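You operate a simulated robot arm through the tools that you are given. There is no shell and no other tool.

You are at the controls of a simulated robot arm. One attempt, no reset.

JOB
Put things in order on the top of the sample bench. At the end: the red brush from the top of the sample bench stands where the white insert stood; the silver strainer from the top of the sample bench is on the yellow board; the filter from the top of the sample bench stands where the silver strainer stood; the white insert from the top of the sample bench stands where the filter stood; whatever was shut is shut again. Leave all else as you found it, and nothing knocked over.

The check looks at the end state, three seconds after you hand in, the way a careful person would. Anything else that was tipped, shoved, dropped, spilled or broken makes it a failure.

ROBOT AND FRAMES
A 7-joint arm with a two-finger parallel gripper, fixed in place. Base frame: the origin is at the foot of the arm, x ahead of it, y to its left, z up; the work surface is at about z = 0. Units: mm, rad, N and s.
With the tool pointing down near the work surface it reaches from about 240 to 620 mm from the base axis. Its first joint turns from -1.152 to 1.152 rad. Payload 2.6 kg.
Tool frame: the origin (TCP) lies between the finger pads and is the grasp point; the fingertips stand 30 mm ahead of it; z points along the fingers, y is the line along which they close. The gripper opens to 94 mm. The fingers are 28 mm wide and 10 mm thick; the gripper's body (50 by 96 mm) begins 55 mm behind the TCP.
Orientation is that of the tool frame in the base frame, as a unit quaternion [x, y, z, w]. With the fingers straight down and closing along the base's y, the tool's x points along the base's -x, its y along +y and its z along -z.

CONTROLS
- The arm moves only by the tool jog_arm. Its argument "targets" is a list of rows, each a list of 7 numbers: the turn, a rotation vector about the tool's x, y, z in units of 8 degrees (1.0 is 8 degrees), then the shift along the tool's x, y, z in units of 20 mm (1.0 is 20 mm), then the gripper command, from -1 (shut) to 1 (fully open), values between in proportion. In form: [[wx, wy, wz, tx, ty, tz, gripper], ...]. A call has 1 to 20 rows; each row shifts and turns the commanded pose from where the row before left it, along the tool's axes as they then stand. A call with a number of a shift or a turn outside -1 to 1 is refused whole. Each row takes 0.2 s and may step no farther than 50 mm and 0.15 rad from the row before; otherwise, or with a gripper value out of range, the whole call is refused. A pose out of reach is approached as far as the arm can. The call stops where the force on the tool passes 40 N (or 10 N more than at its start, if that is more) or the arm is blocked; 0.2 s more then pass. The fingers move at their own pace (about 72 mm/s each) and stop on an object; they squeeze with about 38 N. The grip force told is the motor's: it shows also when the fingers shut on nothing. Time passes only in rows, and 0.2 s behind the last, so rows that do not move let the fingers close. It gives the time, the measured TCP pose, the force on the tool (base axes), the opening and the grip force at its end, in the units of the frame above (readings bear some noise), with the torque about the TCP (base axes, N m) and any sound that the robot's microphone picked up.
- Cameras (640 x 400 px; columns grow to the right, rows downward): "scene" is fixed at [12.1, 415.4, 575.4]; the picture's right is [-0.94, -0.35, 0.00], its down [-0.16, 0.43, -0.89] and it looks along [0.31, -0.83, -0.45] (base axes); focal length 312 px, centre (320, 200). "wrist" rides on the gripper at [76, 14, -102] in the tool frame; the picture's right is [-0.18, 0.98, 0.00], its down [-0.75, -0.14, -0.64] and it looks along [-0.63, -0.12, 0.77] (tool axes); focal length 243 px, centre (320, 200). There is no depth. A picture from a camera that has moved, and an enlarged one, comes with that camera's place and axes in the base frame and with its lens.
- grab_frame(camera): a new picture of that camera. The clock stands still meanwhile.
- inspect(camera, box): a new picture of the part [left, top, right, bottom] of that camera's present view, enlarged. The clock stands still meanwhile.
- hand_in(): hands the job in; it is judged then, once.

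Nothing tells you positions but the pictures and the camera data. Unless the task says otherwise, let go and move clear before handing in.

The tools are called after "Call:" as a command line: name --pt "numbers of a row" for each row, then --argument value for the rest, lists and objects as JSON in quotes. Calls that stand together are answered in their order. jog_arm: Moves the arm, as the interface text tells. Its arguments: {"type":"object","properties":{"targets":{"type":"array"}},"required":["targets"]} The other tools are called the same way: grab_frame (camera) takes a picture; inspect (camera, box) takes an enlarged picture of a part of a camera's view; hand_in () hands the job in.

At the start:

```text
time_s: 0.0
ee_pos: [285.1, -220.0, 366.2]
tool_rot: [0.0, 1.0, 0.001, 0.0]
contact_force: [-0.1, -0.6, -0.6]
torque: [0.02, 0.02, -0.04]
grip_width: 93.9
finger_force: 0.1
```

scene: 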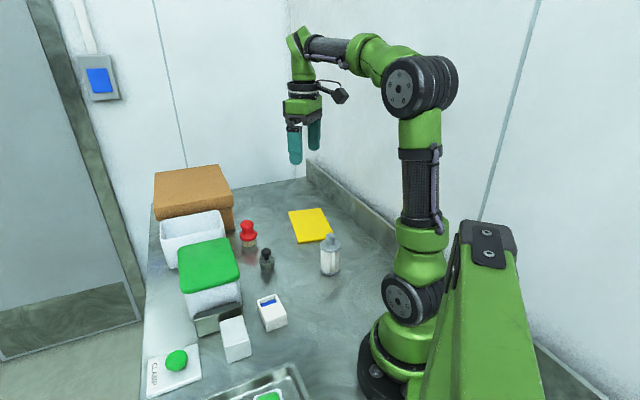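
wrist: 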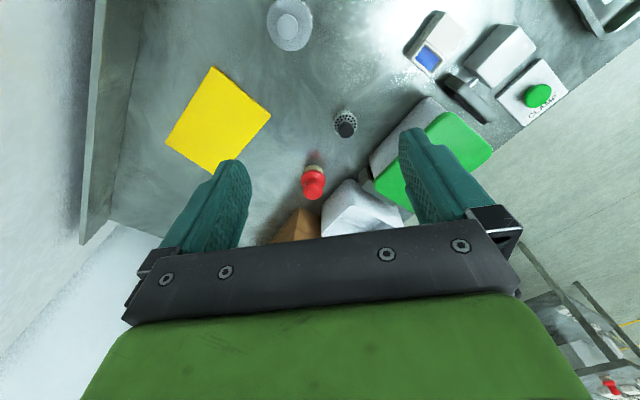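

I see a bench with a yellow board, a red brush, a dark filter-like piece, a silver strainer/bottle, white boxes and a green-lidded container. I'll look closer before moving anything.

Call:
inspect --camera "scene" --box '[140, 160, 360, 300]'

Call:
inspect --camera "scene" --box '[140, 260, 360, 400]'

Call:
inspect --camera "wrist" --box '[240, 0, 440, 240]'

Call:
inspect --camera "wrist" --box '[380, 0, 640, 160]'

```text
2.86 times, centred on (250, 230) of scene
camera zoom: at [12.1, 415.4, 575.4], right [-0.94, -0.35, 0.0], down [-0.16, 0.43, -0.89], along [0.31, -0.83, -0.45], focal length 891 px, centre (520, 114)
```

zoom: 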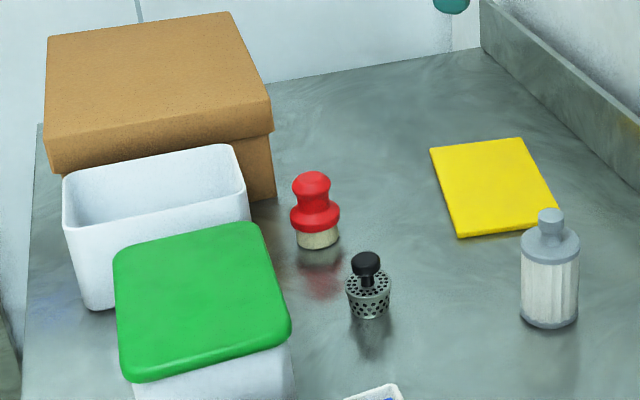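

```text
2.86 times, centred on (250, 330) of scene
camera zoom: at [12.1, 415.4, 575.4], right [-0.94, -0.35, 0.0], down [-0.16, 0.43, -0.89], along [0.31, -0.83, -0.45], focal length 891 px, centre (520, -171)
```

zoom: 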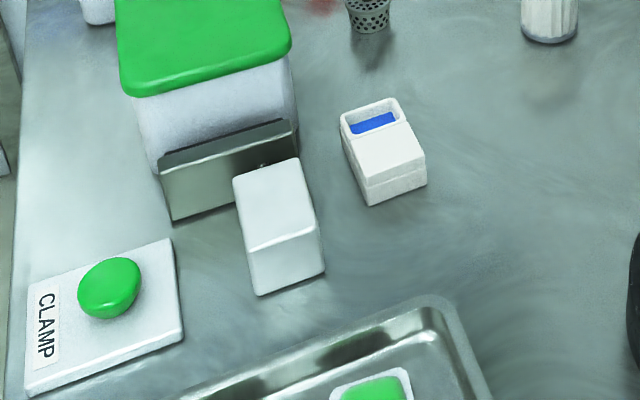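

```text
1.67 times, centred on (340, 120) of wrist
camera zoom: at [210.1, -207.2, 469.3], right [0.18, 0.98, 0.0], down [0.75, -0.14, 0.64], along [0.63, -0.12, -0.77], focal length 404 px, centre (287, 333)
```

zoom: 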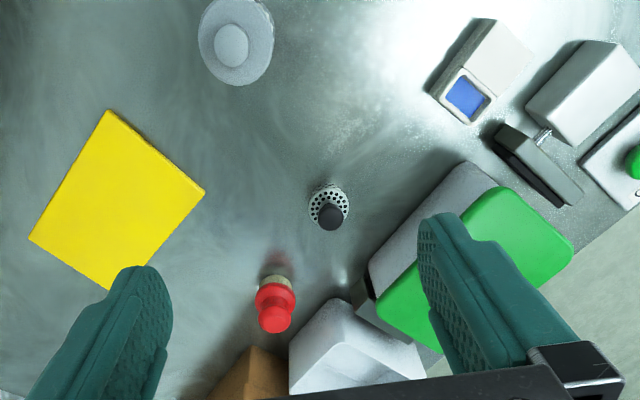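

```text
2.46 times, centred on (510, 80) of wrist
camera zoom: at [210.1, -207.2, 469.3], right [0.18, 0.98, 0.0], down [0.75, -0.14, 0.64], along [0.63, -0.12, -0.77], focal length 597 px, centre (-148, 495)
```

zoom: 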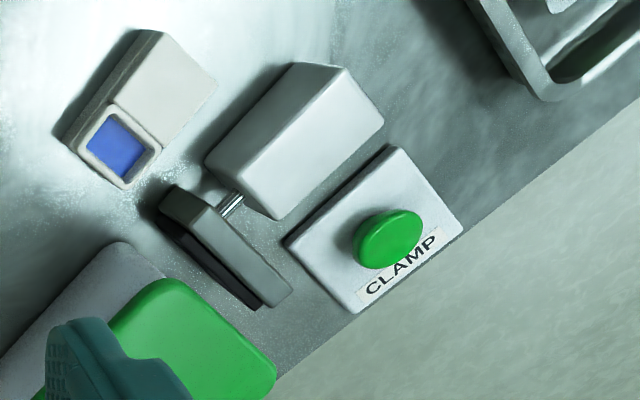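

The bench holds a pleated filter at about (228,-245), a perforated strainer at about (396,-186), a red brush at about (511,-274), a white piece with a blue window at about (298,-35), and the yellow board at about (370,-446). I'll slide the arm high over to the left so the wrist camera can confirm which piece is the white insert.

Call:
jog_arm --pt "0 0 0 0 0.9 0 1" --pt "0 0 0 0 0.9 0 1" --pt "0 0 0 0 0.9 0 1" --pt "0 0 0 0 0.9 0 1" --pt "0 0 0 0 0.9 0 1" --pt "0 0 0 0 0.9 0 1" --pt "0 0 0 0 0.9 0 1" --pt "0 0 0 0 0.9 0 1" --pt "0 0 0 0 0.9 0 1" --pt "0 0 0 0 0.9 0 1"

Call:
grab_frame --camera "wrist"

Call:
grab_frame --camera "scene"

```text
time_s: 2.2
ee_pos: [287.0, -40.3, 366.6]
tool_rot: [0.0, 1.0, 0.0, 0.001]
contact_force: [-0.6, 0.7, -0.2]
torque: [0.0, -0.03, 0.02]
grip_width: 94.2
finger_force: 0.0
```

```text
taken
camera wrist: at [209.8, -26.7, 468.6], right [0.18, 0.98, 0.0], down [0.75, -0.14, 0.64], along [0.63, -0.12, -0.77], focal length 243 px, centre (320, 200)
```

wrist: 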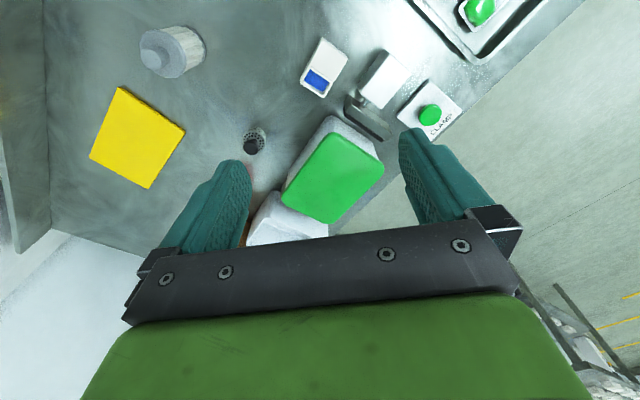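

```text
taken
```

scene: 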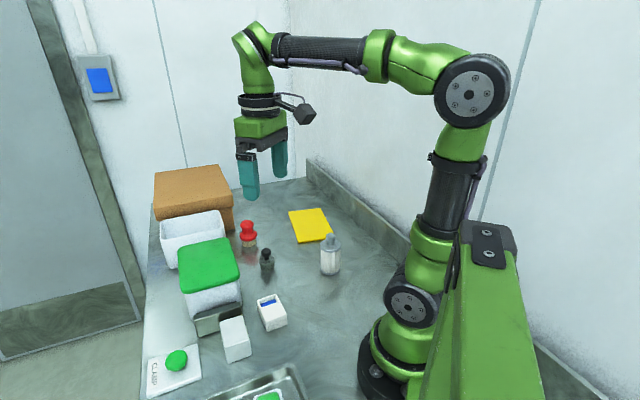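

The white piece with the blue window sits beside the clamp unit, and a tray at the near left holds another piece with green. I'll look closer at the pieces and then at the tray.

Call:
inspect --camera "wrist" --box '[280, 20, 480, 150]'

Call:
jog_arm --pt "0 0 0 0.3 0.9 0 1" --pt "0 0 0 0.3 0.9 0 1" --pt "0 0 0 0.3 0.9 0 1" --pt "0 0 0 0.3 0.9 0 1" --pt "0 0 0 0.3 0.9 0 1" --pt "0 0 0 0.3 0.9 0 1" --pt "0 0 0 0.3 0.9 0 1" --pt "0 0 0 0 0.9 0 1"

Call:
grab_frame --camera "wrist"

```text
3.08 times, centred on (380, 85) of wrist
camera zoom: at [209.8, -26.7, 468.6], right [0.18, 0.98, 0.0], down [0.75, -0.14, 0.64], along [0.63, -0.12, -0.77], focal length 746 px, centre (135, 554)
```

zoom: 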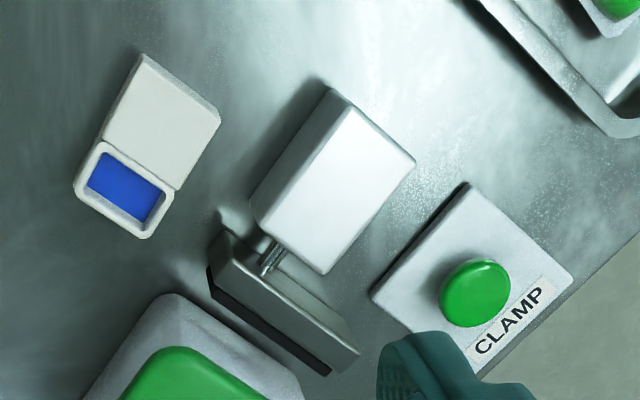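

```text
time_s: 4.0
ee_pos: [245.1, 104.6, 366.1]
tool_rot: [-0.001, 1.0, -0.001, 0.0]
contact_force: [0.1, -0.1, -0.3]
torque: [0.0, 0.01, -0.01]
grip_width: 94.1
finger_force: 0.0
```

```text
taken
camera wrist: at [169.0, 118.3, 469.4], right [0.18, 0.98, 0.0], down [0.75, -0.14, 0.64], along [0.63, -0.12, -0.77], focal length 243 px, centre (320, 200)
```

wrist: 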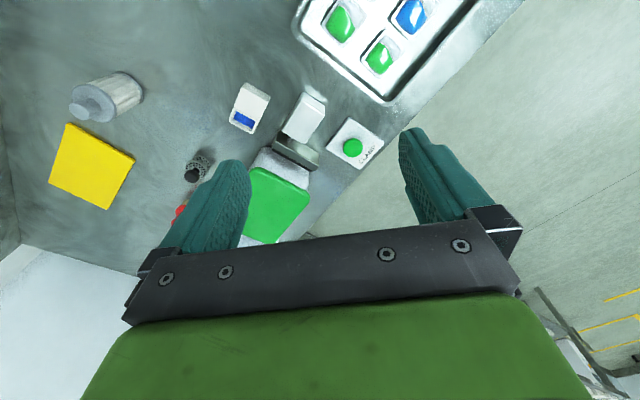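

Call:
inspect --camera "wrist" --box '[280, 0, 480, 125]'

Call:
inspect --camera "wrist" --box '[200, 60, 400, 185]'

```text
3.20 times, centred on (380, 62) of wrist
camera zoom: at [169.0, 118.3, 469.4], right [0.18, 0.98, 0.0], down [0.75, -0.14, 0.64], along [0.63, -0.12, -0.77], focal length 776 px, centre (128, 640)
```

zoom: 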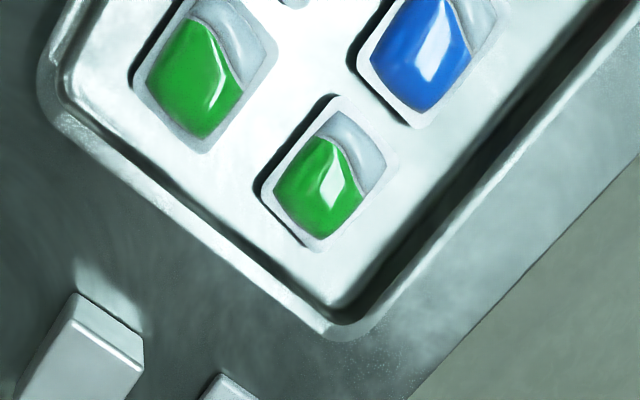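

```text
3.20 times, centred on (300, 122) of wrist
camera zoom: at [169.0, 118.3, 469.4], right [0.18, 0.98, 0.0], down [0.75, -0.14, 0.64], along [0.63, -0.12, -0.77], focal length 776 px, centre (384, 448)
```

zoom: 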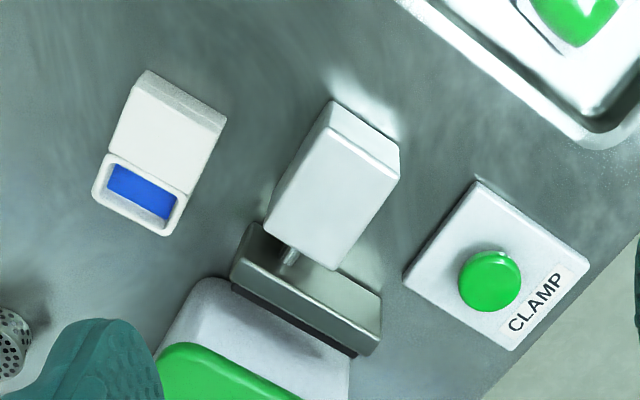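

The tray holds dishwasher tablets, so the white insert must be the free white piece with the blue well; the white block next to it belongs to the clamp. I'll zoom in on the insert, filter, strainer and brush to fix their sizes.

Call:
inspect --camera "scene" --box '[240, 280, 304, 340]'

Call:
inspect --camera "scene" --box '[230, 215, 294, 279]'

Call:
inspect --camera "scene" --box '[284, 202, 364, 282]'

Call:
inspect --camera "wrist" --box '[220, 70, 284, 134]'

```text
6.67 times, centred on (272, 310) of scene
camera zoom: at [12.1, 415.4, 575.4], right [-0.94, -0.35, 0.0], down [-0.16, 0.43, -0.89], along [0.31, -0.83, -0.45], focal length 2080 px, centre (640, -533)
```

zoom: 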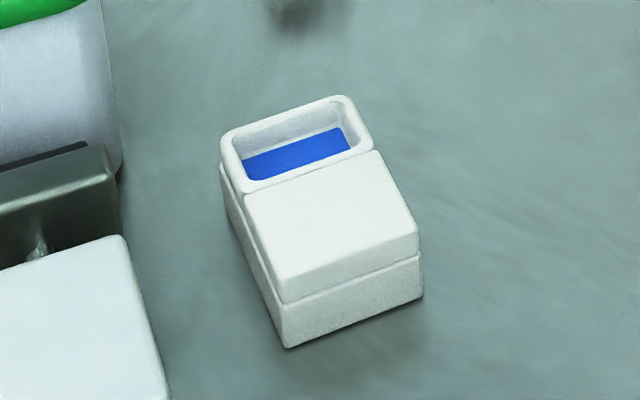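

```text
6.25 times, centred on (262, 247) of scene
camera zoom: at [12.1, 415.4, 575.4], right [-0.94, -0.35, 0.0], down [-0.16, 0.43, -0.89], along [0.31, -0.83, -0.45], focal length 1950 px, centre (682, -94)
```

zoom: 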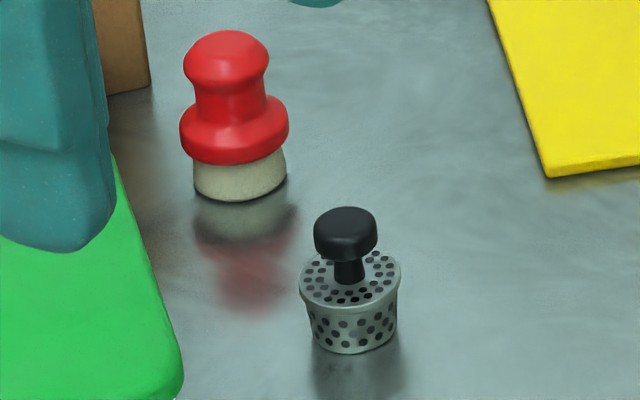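

```text
5.00 times, centred on (324, 242) of scene
camera zoom: at [12.1, 415.4, 575.4], right [-0.94, -0.35, 0.0], down [-0.16, 0.43, -0.89], along [0.31, -0.83, -0.45], focal length 1560 px, centre (300, -10)
```

zoom: 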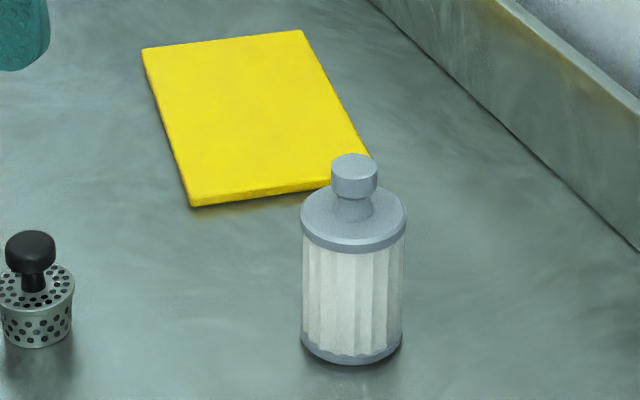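

```text
6.25 times, centred on (252, 102) of wrist
camera zoom: at [169.0, 118.3, 469.4], right [0.18, 0.98, 0.0], down [0.75, -0.14, 0.64], along [0.63, -0.12, -0.77], focal length 1516 px, centre (745, 812)
```

zoom: 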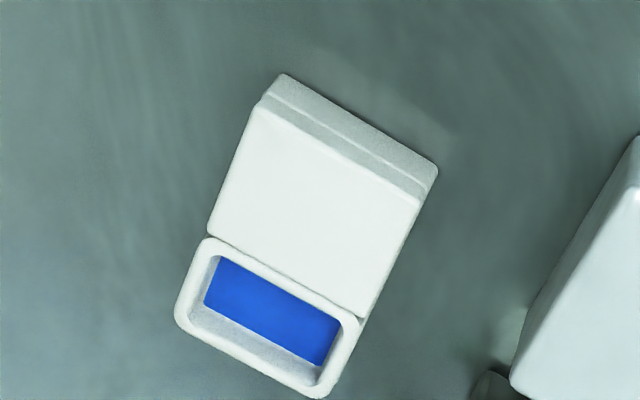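

The layout is clear: I'll work in the order strainer to board, filter to strainer spot, insert to filter spot, brush to insert spot. First I move high above the strainer and look down at it.

Call:
jog_arm --pt "0 0 0 -0.48 -0.92 0 1" --pt "0 0 0 -0.48 -0.92 0 1" --pt "0 0 0 -0.48 -0.92 0 1" --pt "0 0 0 -0.48 -0.92 0 1" --pt "0 0 0 -0.48 -0.92 0 1" --pt "0 0 0 -0.48 -0.92 0 1" --pt "0 0 0 -0.48 -0.92 0 1" --pt "0 0 0 -0.48 -0.92 0 1" --pt "0 0 0 -0.48 -0.92 0 1" --pt "0 0 0 -0.48 -0.92 0 1" --pt "0 0 0 -0.48 -0.92 0 1" --pt "0 0 0 -0.48 -0.92 0 1" --pt "0 0 0 -0.48 -0.92 0 1" --pt "0 0 0 -0.48 -0.92 0 1" --pt "0 0 0 -0.48 -0.92 0 1" --pt "0 0 0 -0.48 -0.92 0 1"

Call:
jog_arm --pt "0 0 0 0 0 1 1" --pt "0 0 0 0 0 1 1" --pt "0 0 0 0 0 1 1" --pt "0 0 0 0 0 1 1" --pt "0 0 0 0 0 1 1" --pt "0 0 0 0 0 1 1" --pt "0 0 0 0 0 1 1" --pt "0 0 0 0 0 1 1"

Call:
grab_frame --camera "wrist"

Call:
grab_frame --camera "scene"

```text
time_s: 7.4
ee_pos: [396.2, -192.1, 365.2]
tool_rot: [0.0, 1.0, 0.001, 0.001]
contact_force: [-0.4, 0.7, -0.1]
torque: [-0.01, -0.02, -0.02]
grip_width: 94.2
finger_force: 0.1
```

```text
time_s: 9.2
ee_pos: [399.3, -191.2, 207.8]
tool_rot: [0.0, 1.0, 0.0, 0.0]
contact_force: [-0.5, -0.3, -0.9]
torque: [0.0, 0.01, 0.01]
grip_width: 94.0
finger_force: 0.0
```

```text
taken
camera wrist: at [323.0, -177.6, 310.5], right [0.18, 0.98, 0.0], down [0.75, -0.14, 0.64], along [0.63, -0.12, -0.77], focal length 243 px, centre (320, 200)
```

wrist: 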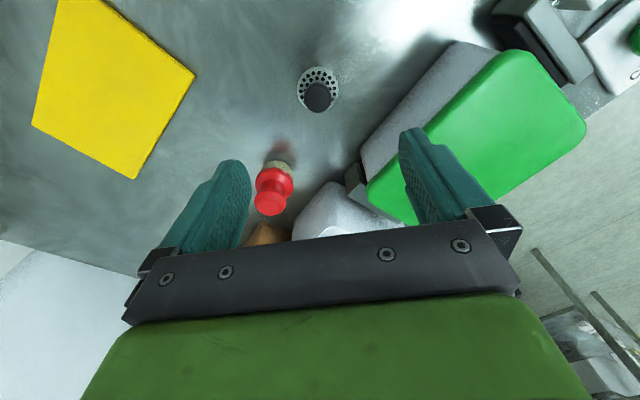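

```text
taken
```

scene: 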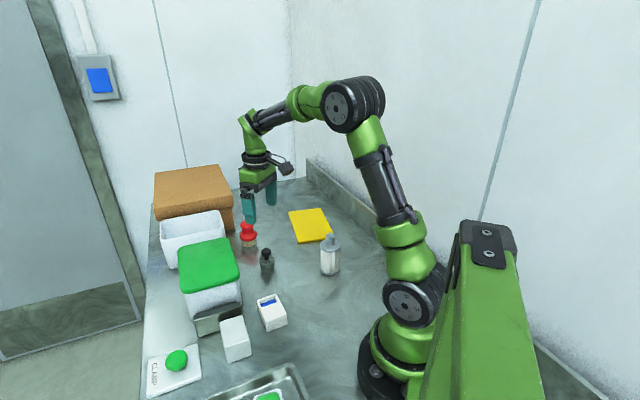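

The strainer lies just about under the gripper, near (398,-192). I'll zoom in to refine before descending.

Call:
inspect --camera "wrist" --box '[280, 50, 360, 130]'

```text
5.00 times, centred on (320, 90) of wrist
camera zoom: at [323.0, -177.6, 310.5], right [0.18, 0.98, 0.0], down [0.75, -0.14, 0.64], along [0.63, -0.12, -0.77], focal length 1213 px, centre (320, 750)
```

zoom: 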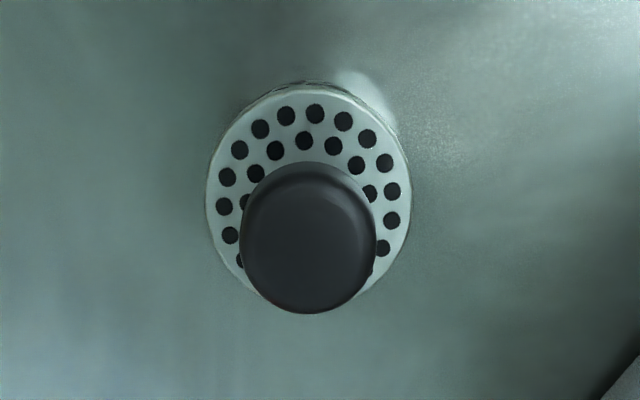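

The strainer is centred near (398,-193), with the rim about 26 mm high and the knob up to about 57 mm. I'll go down so the fingertips stay above the rim and take hold of the knob.

Call:
jog_arm --pt "0 0 0 -0.07 -0.14 0.9 0.6" --pt "0 0 0 0 0 0.9 0.3" --pt "0 0 0 0 0 0.9 0.3" --pt "0 0 0 0 0 0.9 0.3" --pt "0 0 0 0 0 0.9 0.3" --pt "0 0 0 0 0 0.9 0.3" --pt "0 0 0 0 0 0.9 0.3" --pt "0 0 0 0 0 0.8 0.3" --pt "0 0 0 0 0 0 0.3"

Call:
grab_frame --camera "wrist"

Call:
inspect --camera "scene" --box '[225, 205, 305, 285]'

```text
time_s: 11.2
ee_pos: [398.3, -193.2, 64.4]
tool_rot: [0.0, 1.0, 0.0, 0.0]
contact_force: [0.6, -0.3, 0.1]
torque: [0.04, -0.01, -0.03]
grip_width: 61.0
finger_force: 0.0
```

```text
taken
camera wrist: at [323.0, -179.7, 168.5], right [0.18, 0.98, 0.0], down [0.75, -0.14, 0.64], along [0.63, -0.12, -0.77], focal length 243 px, centre (320, 200)
```

wrist: 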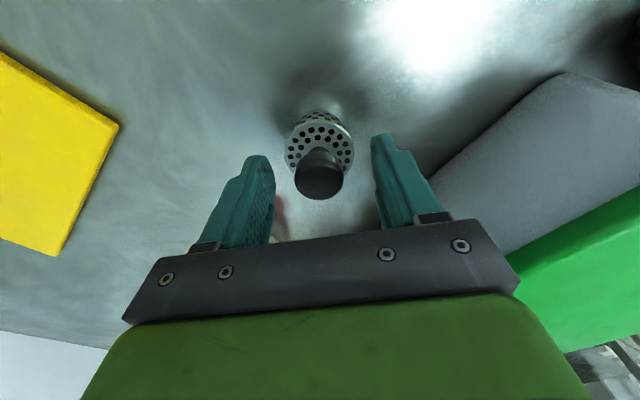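

```text
5.00 times, centred on (265, 245) of scene
camera zoom: at [12.1, 415.4, 575.4], right [-0.94, -0.35, 0.0], down [-0.16, 0.43, -0.89], along [0.31, -0.83, -0.45], focal length 1560 px, centre (595, -25)
```

zoom: 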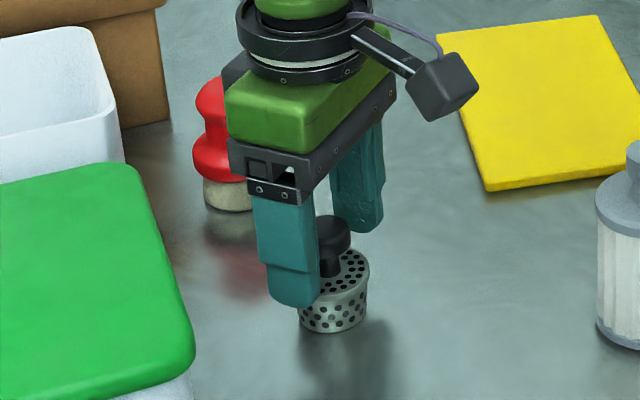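

The fingers stand on both sides of the knob. I'll close on it and check the grip.

Call:
jog_arm --pt "0 0 0 0 0 0 -1" --pt "0 0 0 0 0 0 -1" --pt "0 0 0 0 0 0 -1" --pt "0 0 0 0 0 0 -1"

Call:
grab_frame --camera "wrist"

```text
time_s: 12.2
ee_pos: [399.3, -193.2, 66.1]
tool_rot: [0.0, 1.0, 0.0, 0.0]
contact_force: [0.0, 0.2, 0.3]
torque: [0.03, -0.01, -0.03]
grip_width: 26.0
finger_force: 38.0
```

```text
taken
camera wrist: at [323.1, -179.7, 168.8], right [0.18, 0.98, 0.0], down [0.75, -0.14, 0.64], along [0.63, -0.12, -0.77], focal length 243 px, centre (320, 200)
```

wrist: 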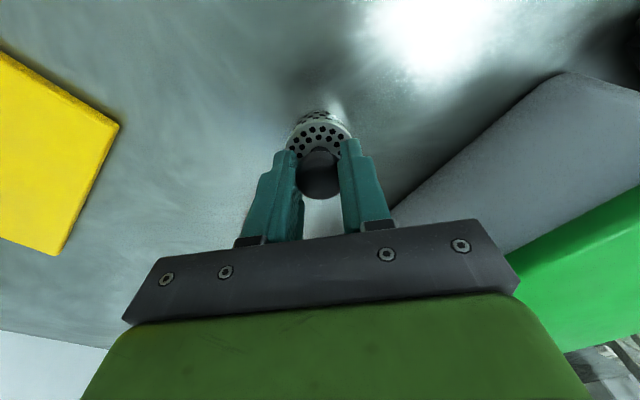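

The knob is held at 26 mm width. I'll lift straight up and carry the strainer over the yellow board.

Call:
jog_arm --pt "0 0 0 0 0 -0.5 -1" --pt "0 0 0 0 0 -0.8 -1" --pt "0 0 0 0 0 -0.8 -1" --pt "0 0 0 0 0 -0.8 -1" --pt "0 0 0 0 0 -0.8 -1"

Call:
jog_arm --pt "0 0 0 0.177 -0.904 0 -1" --pt "0 0 0 0.177 -0.904 0 -1" --pt "0 0 0 0.177 -0.904 0 -1" --pt "0 0 0 0.177 -0.904 0 -1" --pt "0 0 0 0.177 -0.904 0 -1" --pt "0 0 0 0.177 -0.904 0 -1" --pt "0 0 0 0.177 -0.904 0 -1" --pt "0 0 0 0.177 -0.904 0 -1" --pt "0 0 0 0.177 -0.904 0 -1" --pt "0 0 0 0.177 -0.904 0 -1" --pt "0 0 0 0.177 -0.904 0 -1" --pt "0 0 0 0.177 -0.904 0 -1" --pt "0 0 0 0.177 -0.904 0 -1"

Call:
grab_frame --camera "wrist"

Call:
grab_frame --camera "scene"

```text
time_s: 13.4
ee_pos: [397.5, -195.6, 138.8]
tool_rot: [0.0, 1.0, 0.001, 0.0]
contact_force: [0.1, -0.2, -0.8]
torque: [-0.01, 0.0, -0.02]
grip_width: 25.8
finger_force: 37.9
```

```text
time_s: 16.2
ee_pos: [353.2, -430.8, 138.5]
tool_rot: [0.0, 1.0, 0.0, -0.001]
contact_force: [0.8, -0.1, -0.6]
torque: [0.01, 0.01, 0.02]
grip_width: 26.0
finger_force: 37.5
```

```text
taken
camera wrist: at [277.7, -416.2, 242.6], right [0.18, 0.98, 0.0], down [0.75, -0.14, 0.64], along [0.63, -0.12, -0.77], focal length 243 px, centre (320, 200)
```

wrist: 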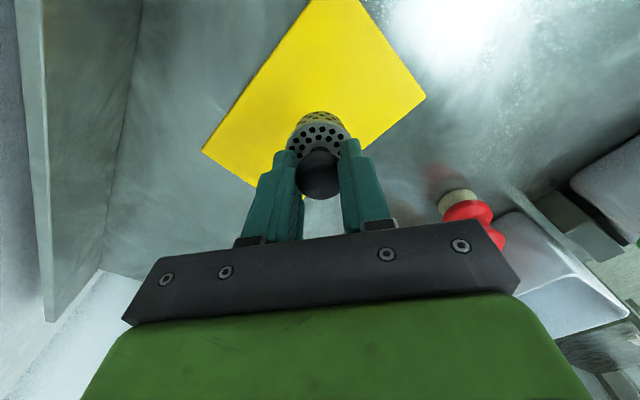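

```text
taken
```

scene: 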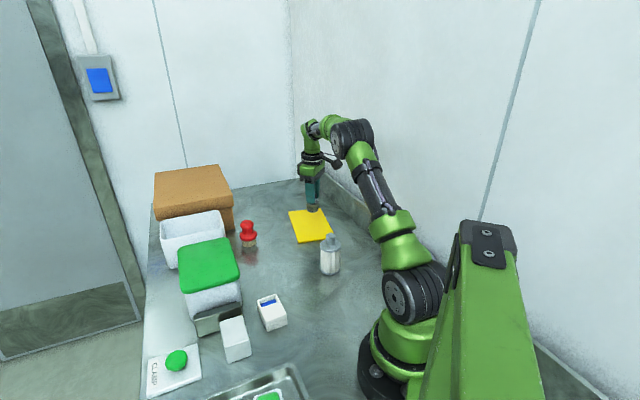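

The strainer hangs over the middle of the board. I'll lower it in steps and watch for the force of contact.

Call:
jog_arm --pt "0 0 0 0 0 0.8 -1" --pt "0 0 0 0 0 0.8 -1" --pt "0 0 0 0 0 0.8 -1" --pt "0 0 0 0 0 0.6 -1" --pt "0 0 0 0 0 0 -1"

Call:
inspect --camera "scene" --box '[280, 180, 350, 250]'

Call:
grab_frame --camera "wrist"

```text
time_s: 17.4
ee_pos: [354.2, -430.3, 78.3]
tool_rot: [0.0, 1.0, 0.0, 0.0]
contact_force: [0.1, -0.2, -0.5]
torque: [0.03, 0.03, 0.02]
grip_width: 26.1
finger_force: 37.7
```

```text
5.71 times, centred on (315, 215) of scene
camera zoom: at [12.1, 415.4, 575.4], right [-0.94, -0.35, 0.0], down [-0.16, 0.43, -0.89], along [0.31, -0.83, -0.45], focal length 1783 px, centre (349, 114)
```

zoom: 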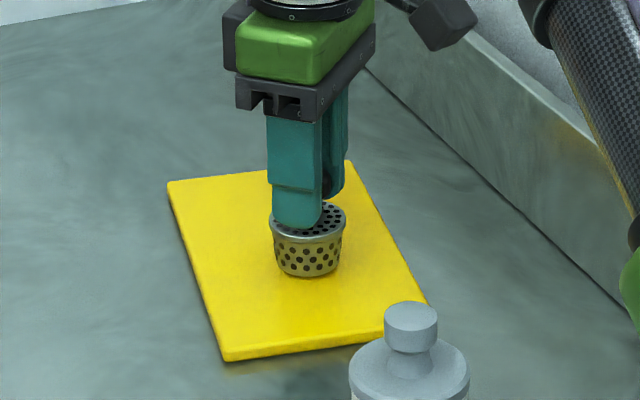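

```text
taken
camera wrist: at [277.7, -416.5, 181.8], right [0.18, 0.98, 0.0], down [0.75, -0.14, 0.64], along [0.63, -0.12, -0.77], focal length 243 px, centre (320, 200)
```

wrist: 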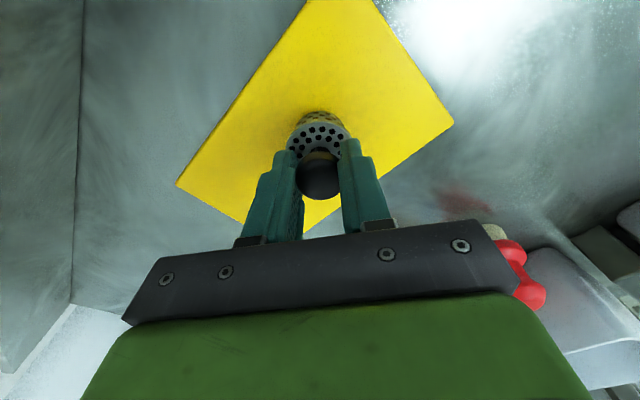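

It is hovering a few millimetres above the board. I'll creep down.

Call:
jog_arm --pt "0 0 0 0 0 0.1 -1" --pt "0 0 0 0 0 0.1 -1" --pt "0 0 0 0 0 0 -1"

Call:
jog_arm --pt "0 0 0 0 0 0.05 -1" --pt "0 0 0 0 0 0 -1"

Call:
jog_arm --pt "0 0 0 0 0 0.05 -1" --pt "0 0 0 0 0 0 -1"

```text
time_s: 18.2
ee_pos: [353.7, -429.3, 75.9]
tool_rot: [-0.001, 1.0, 0.0, 0.0]
contact_force: [-1.6, -0.2, 2.0]
torque: [-0.01, 0.07, 0.0]
grip_width: 26.0
finger_force: 38.2
```

```text
time_s: 18.8
ee_pos: [355.1, -431.2, 75.6]
tool_rot: [0.0, 1.0, -0.002, 0.001]
contact_force: [-2.9, -0.6, 14.7]
torque: [0.1, 0.23, -0.03]
grip_width: 26.1
finger_force: 37.9
```

```text
time_s: 19.4
ee_pos: [354.9, -429.4, 73.9]
tool_rot: [0.0, 1.0, -0.002, 0.002]
contact_force: [-1.9, -0.3, 24.2]
torque: [0.04, 0.12, -0.02]
grip_width: 25.9
finger_force: 38.2
```

The strainer touches the board at a commanded height of about 74 mm. I'll back off the excess push and then open.

Call:
jog_arm --pt "0 0 0 0 0 -0.08 -1" --pt "0 0 0 0 0 0 -1"

Call:
jog_arm --pt "0 0 0 0 0 0 -0.2" --pt "0 0 0 0 0 0 0.1" --pt "0 0 0 0 0 0 0.3" --pt "0 0 0 0 0 0 0.3" --pt "0 0 0 0 0 0 0.3"

Call:
grab_frame --camera "wrist"

Call:
inspect --camera "scene" --box '[280, 180, 350, 250]'

```text
time_s: 20.0
ee_pos: [353.7, -428.8, 74.4]
tool_rot: [0.0, 1.0, 0.0, 0.001]
contact_force: [2.8, -4.5, 13.0]
torque: [-0.18, -0.19, -0.02]
grip_width: 25.8
finger_force: 38.1
```

```text
time_s: 21.2
ee_pos: [352.6, -428.7, 74.4]
tool_rot: [0.0, 1.0, 0.001, 0.0]
contact_force: [0.3, -1.2, 0.1]
torque: [0.02, 0.0, -0.03]
grip_width: 61.0
finger_force: 0.0
```

```text
taken
camera wrist: at [277.6, -415.8, 178.2], right [0.18, 0.98, 0.0], down [0.75, -0.14, 0.64], along [0.63, -0.12, -0.77], focal length 243 px, centre (320, 200)
```

wrist: 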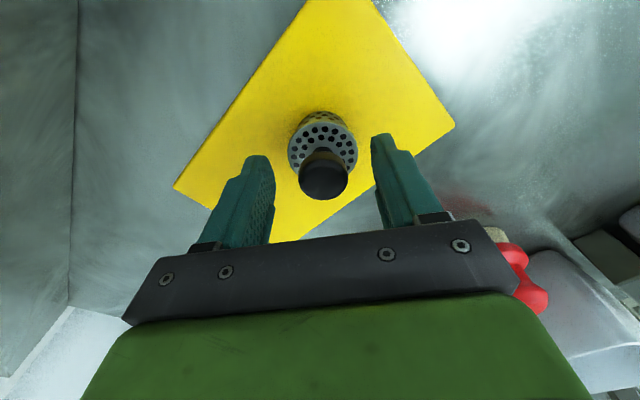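

```text
5.71 times, centred on (315, 215) of scene
camera zoom: at [12.1, 415.4, 575.4], right [-0.94, -0.35, 0.0], down [-0.16, 0.43, -0.89], along [0.31, -0.83, -0.45], focal length 1783 px, centre (349, 114)
```

zoom: 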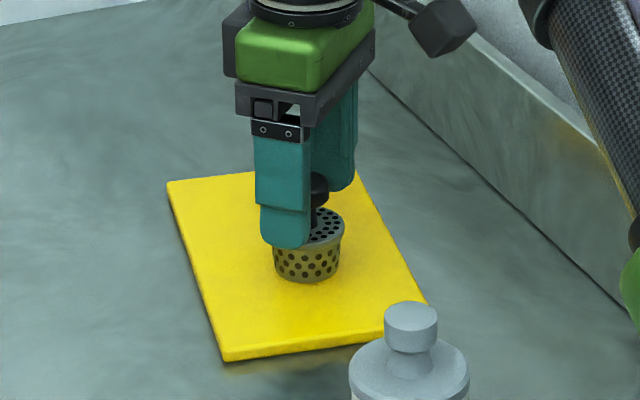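

The strainer stands upright on the board and the board hasn't moved. I'll rise clear and go over to look down at the filter.

Call:
jog_arm --pt "0 0 0 0 0 -0.5 0.3" --pt "0 0 0 0 0 -0.9 0.3" --pt "0 0 0 0 0 -1 0.3" --pt "0 0 0 0 0 -1 0.6" --pt "0 0 0 0 0 -1 1" --pt "0 0 0 0 0 -1 1" --pt "0 0 0 0 0 -1 1" --pt "0 0 0 0 0 -1 1" --pt "0 0 0 0 0 -0.4 1"

Call:
jog_arm --pt "0 0 0 0.62 0.9 0 1" --pt "0 0 0 0.62 0.9 0 1" --pt "0 0 0 0.62 0.9 0 1" --pt "0 0 0 0.62 0.9 0 1" --pt "0 0 0 0.62 0.9 0 1" --pt "0 0 0 0.62 0.9 0 1" --pt "0 0 0 0.62 0.9 0 1" --pt "0 0 0 0.62 0.9 0 1" --pt "0 0 0 0.62 0.9 0 1" --pt "0 0 0 0.62 0.9 0 1" --pt "0 0 0 0 0 0 1"

Call:
grab_frame --camera "wrist"

Call:
grab_frame --camera "scene"

```text
time_s: 23.2
ee_pos: [351.5, -428.8, 231.8]
tool_rot: [0.001, 1.0, 0.0, 0.0]
contact_force: [-0.6, -0.1, 0.4]
torque: [0.03, 0.02, 0.01]
grip_width: 94.0
finger_force: 0.1
```

```text
time_s: 25.6
ee_pos: [230.4, -250.4, 228.8]
tool_rot: [-0.001, 1.0, 0.0, 0.0]
contact_force: [0.5, 0.8, 0.8]
torque: [0.01, 0.0, -0.01]
grip_width: 93.9
finger_force: 0.2
```

```text
taken
camera wrist: at [154.9, -236.2, 331.9], right [0.18, 0.98, 0.0], down [0.75, -0.14, 0.64], along [0.63, -0.12, -0.77], focal length 243 px, centre (320, 200)
```

wrist: 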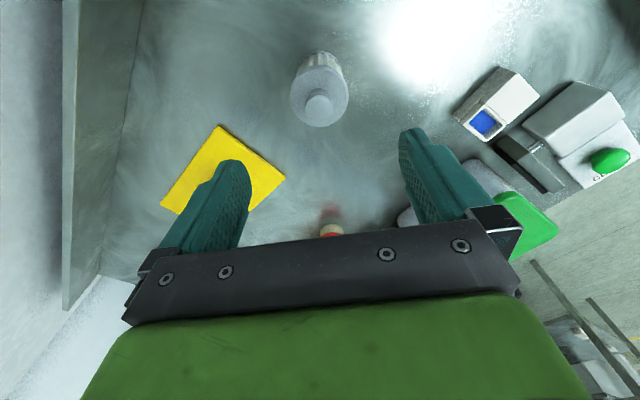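

```text
taken
```

scene: 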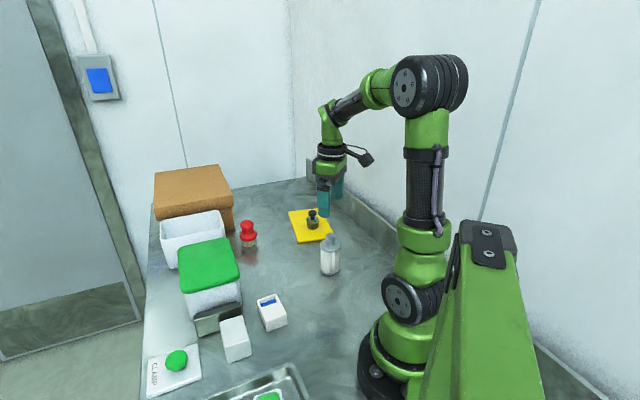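

Call:
inspect --camera "wrist" --box '[272, 40, 368, 136]'

Call:
inspect --camera "scene" --box '[284, 202, 364, 282]'

```text
4.17 times, centred on (320, 88) of wrist
camera zoom: at [154.9, -236.2, 331.9], right [0.18, 0.98, 0.0], down [0.75, -0.14, 0.64], along [0.63, -0.12, -0.77], focal length 1011 px, centre (320, 667)
```

zoom: 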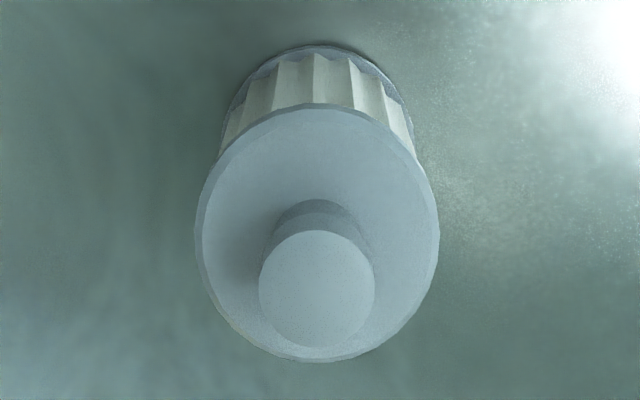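

```text
5.00 times, centred on (324, 242) of scene
camera zoom: at [12.0, 415.4, 575.4], right [-0.94, -0.35, 0.0], down [-0.16, 0.43, -0.89], along [0.31, -0.83, -0.45], focal length 1560 px, centre (300, -10)
```

zoom: 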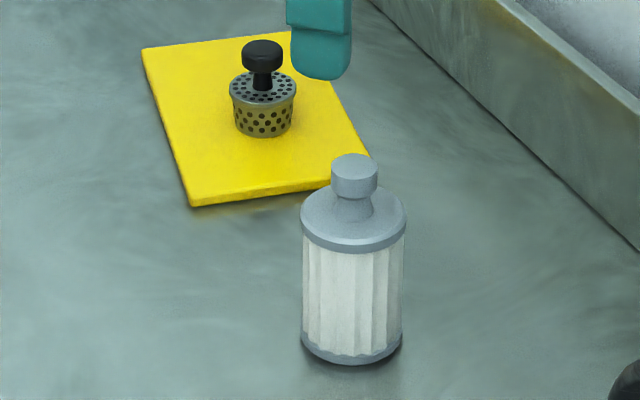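

The filter is centred near (228,-249), about 58 mm wide with its knob top near 114 mm. I'll descend with the fingers open so that they close on the cap and upper body while the palm stays above the knob.

Call:
jog_arm --pt "0 0 0 0 -0.04 1 1" --pt "0 0 0 0 0 1 1" --pt "0 0 0 0 0 1 1" --pt "0 0 0 0 0 1 1" --pt "0 0 0 0 0 1 1" --pt "0 0 0 0 0 0.9 1" --pt "0 0 0 0 0 0.9 1" --pt "0 0 0 0 0 0 1"

Call:
grab_frame --camera "wrist"

Call:
inspect --camera "scene" --box '[284, 182, 384, 282]'

```text
time_s: 27.4
ee_pos: [229.1, -249.2, 95.2]
tool_rot: [0.0, 1.0, 0.0, 0.0]
contact_force: [0.5, 0.5, -1.2]
torque: [-0.03, 0.01, 0.03]
grip_width: 93.9
finger_force: 0.0
```

```text
taken
camera wrist: at [152.7, -236.4, 197.3], right [0.18, 0.98, 0.0], down [0.75, -0.14, 0.64], along [0.63, -0.12, -0.77], focal length 243 px, centre (320, 200)
```

wrist: 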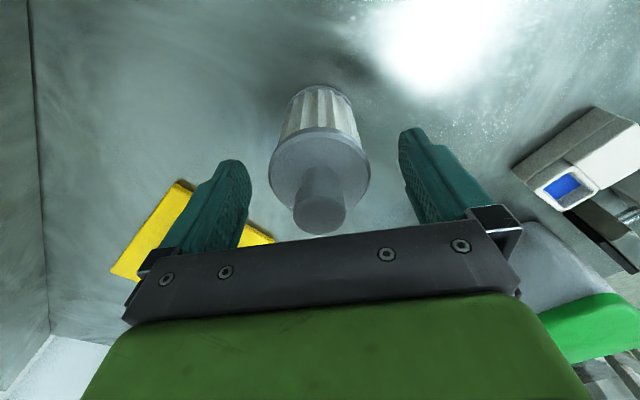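

```text
4.00 times, centred on (334, 232) of scene
camera zoom: at [12.1, 415.4, 575.4], right [-0.94, -0.35, 0.0], down [-0.16, 0.43, -0.89], along [0.31, -0.83, -0.45], focal length 1248 px, centre (264, 72)
```

zoom: 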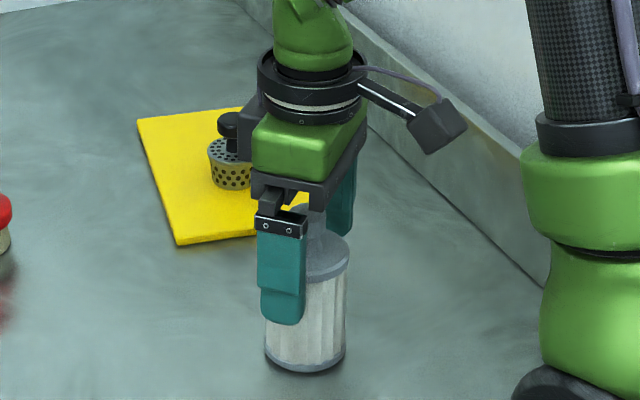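

The fingers straddle the filter evenly and the knob has room below the palm. I'll go down the last 25 mm and close.

Call:
jog_arm --pt "0 0 0 0 0 0.6 1" --pt "0 0 0 0 0 0.6 1" --pt "0 0 0 0 0 0 1"

Call:
jog_arm --pt "0 0 0 0 0 0 0.4" --pt "0 0 0 0 0 0 0" --pt "0 0 0 0 0 0 -1" --pt "0 0 0 0 0 0 -1" --pt "0 0 0 0 0 0 -1"

Call:
grab_frame --camera "wrist"

Call:
inspect --camera "scene" --box '[284, 182, 384, 282]'

```text
time_s: 28.2
ee_pos: [230.5, -249.4, 69.1]
tool_rot: [0.0, 1.0, 0.0, 0.0]
contact_force: [0.1, -0.4, 0.1]
torque: [0.0, -0.04, 0.0]
grip_width: 93.8
finger_force: 0.1
```

```text
time_s: 29.4
ee_pos: [228.9, -250.1, 68.9]
tool_rot: [0.0, 1.0, 0.0, 0.001]
contact_force: [0.1, 0.4, 0.1]
torque: [-0.01, 0.0, -0.01]
grip_width: 57.2
finger_force: 37.6
```

```text
taken
camera wrist: at [153.8, -236.5, 172.7], right [0.18, 0.98, 0.0], down [0.75, -0.14, 0.64], along [0.63, -0.12, -0.77], focal length 243 px, centre (320, 200)
```

wrist: 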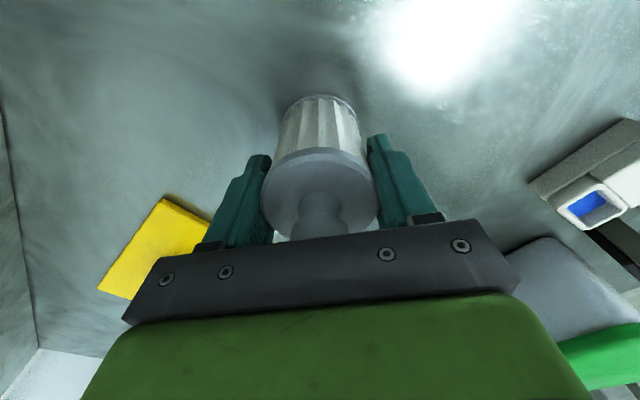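

```text
4.00 times, centred on (334, 232) of scene
camera zoom: at [12.1, 415.4, 575.4], right [-0.94, -0.35, 0.0], down [-0.16, 0.43, -0.89], along [0.31, -0.83, -0.45], focal length 1248 px, centre (264, 72)
```

zoom: 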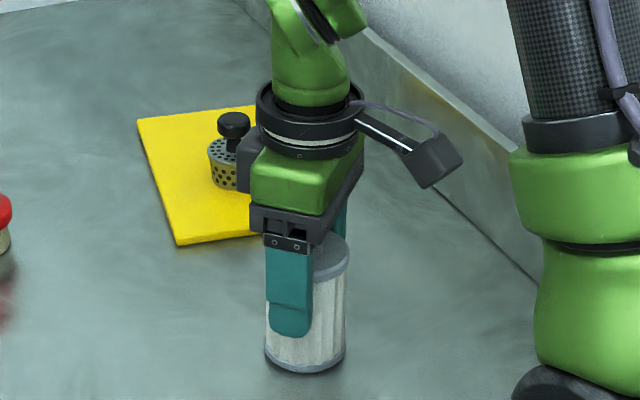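

The filter is gripped at 57 mm. I'll lift it and carry it to the strainer's former spot at (398,-193).

Call:
jog_arm --pt "0 0 0 0 0 -0.4 -1" --pt "0 0 0 0 0 -0.8 -1" --pt "0 0 0 0 0 -0.8 -1" --pt "0 0 0 0 0 -0.8 -1" --pt "0 0 0 0 0 -0.8 -1"

Call:
jog_arm --pt "0 0 0 -0.85 0.279 0 -1" --pt "0 0 0 -0.85 0.279 0 -1" --pt "0 0 0 -0.85 0.279 0 -1" --pt "0 0 0 -0.85 0.279 0 -1" --pt "0 0 0 -0.85 0.279 0 -1" --pt "0 0 0 -0.85 0.279 0 -1" --pt "0 0 0 -0.85 0.279 0 -1" --pt "0 0 0 -0.85 0.279 0 -1" --pt "0 0 0 -0.85 0.279 0 -1" --pt "0 0 0 -0.85 0.279 0 -1" --pt "0 0 0 0 0 0 -1"

Call:
grab_frame --camera "wrist"

Call:
grab_frame --camera "scene"

```text
time_s: 30.6
ee_pos: [230.1, -249.6, 141.3]
tool_rot: [0.0, 1.0, 0.0, 0.0]
contact_force: [0.0, 0.6, -1.1]
torque: [0.0, -0.03, 0.03]
grip_width: 56.9
finger_force: 38.2
```

```text
time_s: 33.0
ee_pos: [400.4, -195.4, 141.2]
tool_rot: [0.0, 1.0, 0.0, 0.0]
contact_force: [0.2, -0.1, -1.8]
torque: [-0.03, 0.0, -0.02]
grip_width: 57.2
finger_force: 37.9
```

```text
taken
camera wrist: at [325.1, -182.3, 245.3], right [0.18, 0.98, 0.0], down [0.75, -0.14, 0.64], along [0.63, -0.12, -0.77], focal length 243 px, centre (320, 200)
```

wrist: 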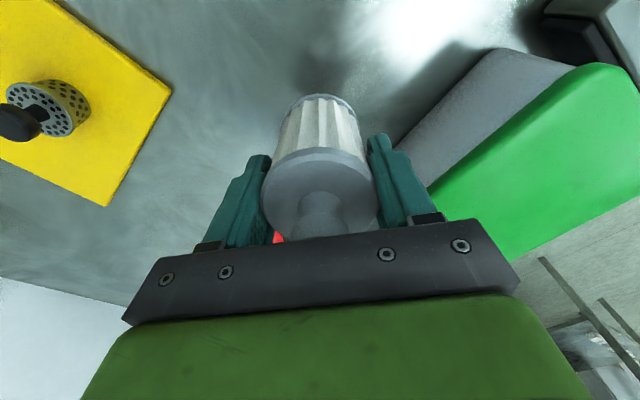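

```text
taken
```

scene: 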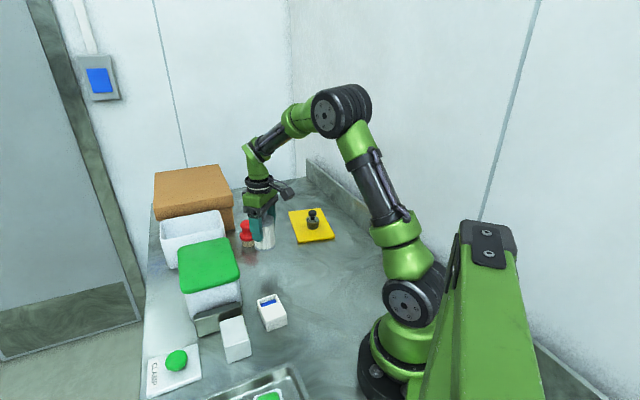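

The filter is over the vacated strainer spot. I'll lower it to just above the bench and then creep down to contact.

Call:
jog_arm --pt "0 0 0 0 0 0.8 -1" --pt "0 0 0 0 0 0.8 -1" --pt "0 0 0 0 0 0.8 -1" --pt "0 0 0 0 0 0.7 -1" --pt "0 0 0 0 0 0.3 -1" --pt "0 0 0 0 0 0 -1"

Call:
jog_arm --pt "0 0 0 0 0 0.1 -1" --pt "0 0 0 0 0 0 -1"

Call:
jog_arm --pt "0 0 0 0 0 0.05 -1" --pt "0 0 0 0 0 0 -1"

Call:
inspect --camera "scene" --box '[215, 185, 315, 285]'

```text
time_s: 34.4
ee_pos: [400.4, -193.9, 75.3]
tool_rot: [0.0, 1.0, 0.0, 0.0]
contact_force: [-0.5, 0.7, -0.9]
torque: [0.0, -0.02, -0.01]
grip_width: 57.0
finger_force: 37.7
```

```text
time_s: 35.0
ee_pos: [399.9, -195.5, 72.4]
tool_rot: [0.0, 1.0, 0.0, 0.0]
contact_force: [-0.7, 0.2, 0.1]
torque: [-0.02, 0.01, 0.01]
grip_width: 57.1
finger_force: 37.7
```

```text
time_s: 35.6
ee_pos: [399.1, -194.5, 70.3]
tool_rot: [0.0, 1.0, 0.0, 0.0]
contact_force: [-0.6, 1.5, -1.4]
torque: [0.02, 0.03, 0.0]
grip_width: 57.2
finger_force: 38.4
```

```text
4.00 times, centred on (265, 235) of scene
camera zoom: at [12.1, 415.4, 575.4], right [-0.94, -0.35, 0.0], down [-0.16, 0.43, -0.89], along [0.31, -0.83, -0.45], focal length 1248 px, centre (540, 60)
```

zoom: 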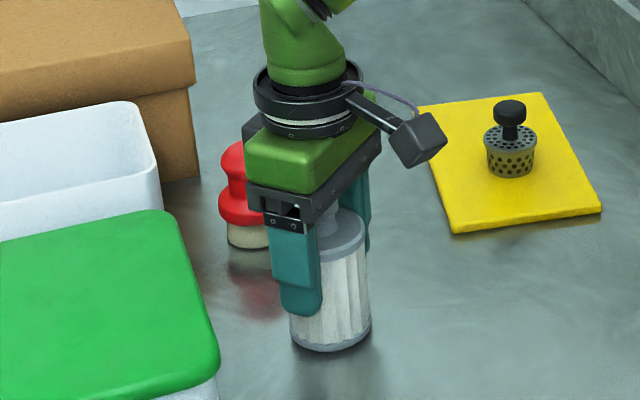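

The filter lines up with where the strainer stood. I'll continue creeping down to touch.

Call:
jog_arm --pt "0 0 0 0 0 0.05 -1" --pt "0 0 0 0 0 0 -1"

Call:
jog_arm --pt "0 0 0 0 0 0.03 -1" --pt "0 0 0 0 0 0 -1"

```text
time_s: 36.2
ee_pos: [399.5, -195.7, 69.2]
tool_rot: [-0.001, 1.0, 0.0, 0.0]
contact_force: [-1.3, -0.2, 3.3]
torque: [0.07, 0.11, 0.02]
grip_width: 57.2
finger_force: 38.0
```

```text
time_s: 36.8
ee_pos: [398.7, -194.2, 69.5]
tool_rot: [0.0, 1.0, -0.001, 0.001]
contact_force: [-4.5, 0.5, 16.9]
torque: [0.06, 0.55, -0.04]
grip_width: 57.2
finger_force: 38.0
```

It has touched down. I'll ease off slightly, open the fingers and rise straight up.

Call:
jog_arm --pt "0 0 0 0 0 -0.04 -1" --pt "0 0 0 0 0 0 -1" --pt "0 0 0 0 0 0 0.4" --pt "0 0 0 0 0 0 0.7" --pt "0 0 0 0 0 0 1" --pt "0 0 0 0 0 0 1"

Call:
inspect --camera "scene" --box '[215, 185, 315, 285]'

Call:
grab_frame --camera "wrist"

```text
time_s: 38.2
ee_pos: [399.2, -194.3, 68.9]
tool_rot: [-0.001, 1.0, 0.0, 0.0]
contact_force: [-0.2, 0.2, -0.1]
torque: [0.0, -0.02, 0.0]
grip_width: 94.1
finger_force: 0.0
```

```text
4.00 times, centred on (265, 235) of scene
camera zoom: at [12.1, 415.4, 575.4], right [-0.94, -0.35, 0.0], down [-0.16, 0.43, -0.89], along [0.31, -0.83, -0.45], focal length 1248 px, centre (540, 60)
```

zoom: 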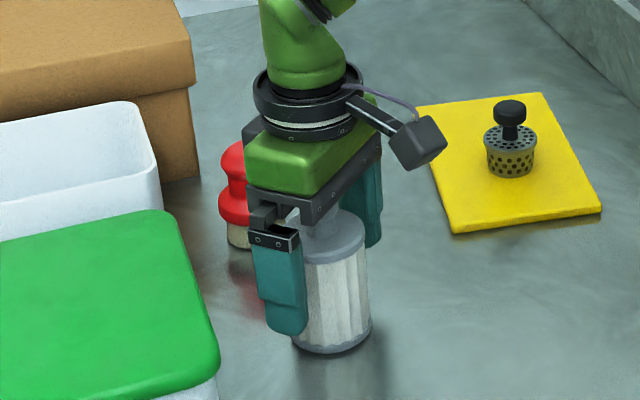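

```text
taken
camera wrist: at [323.1, -180.9, 172.3], right [0.18, 0.98, 0.0], down [0.75, -0.14, 0.64], along [0.63, -0.12, -0.77], focal length 243 px, centre (320, 200)
```

wrist: 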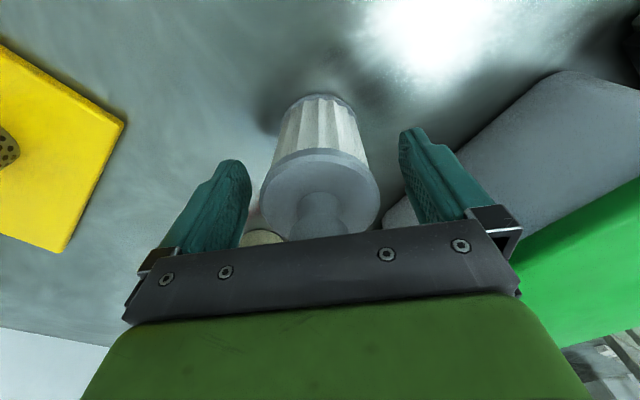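

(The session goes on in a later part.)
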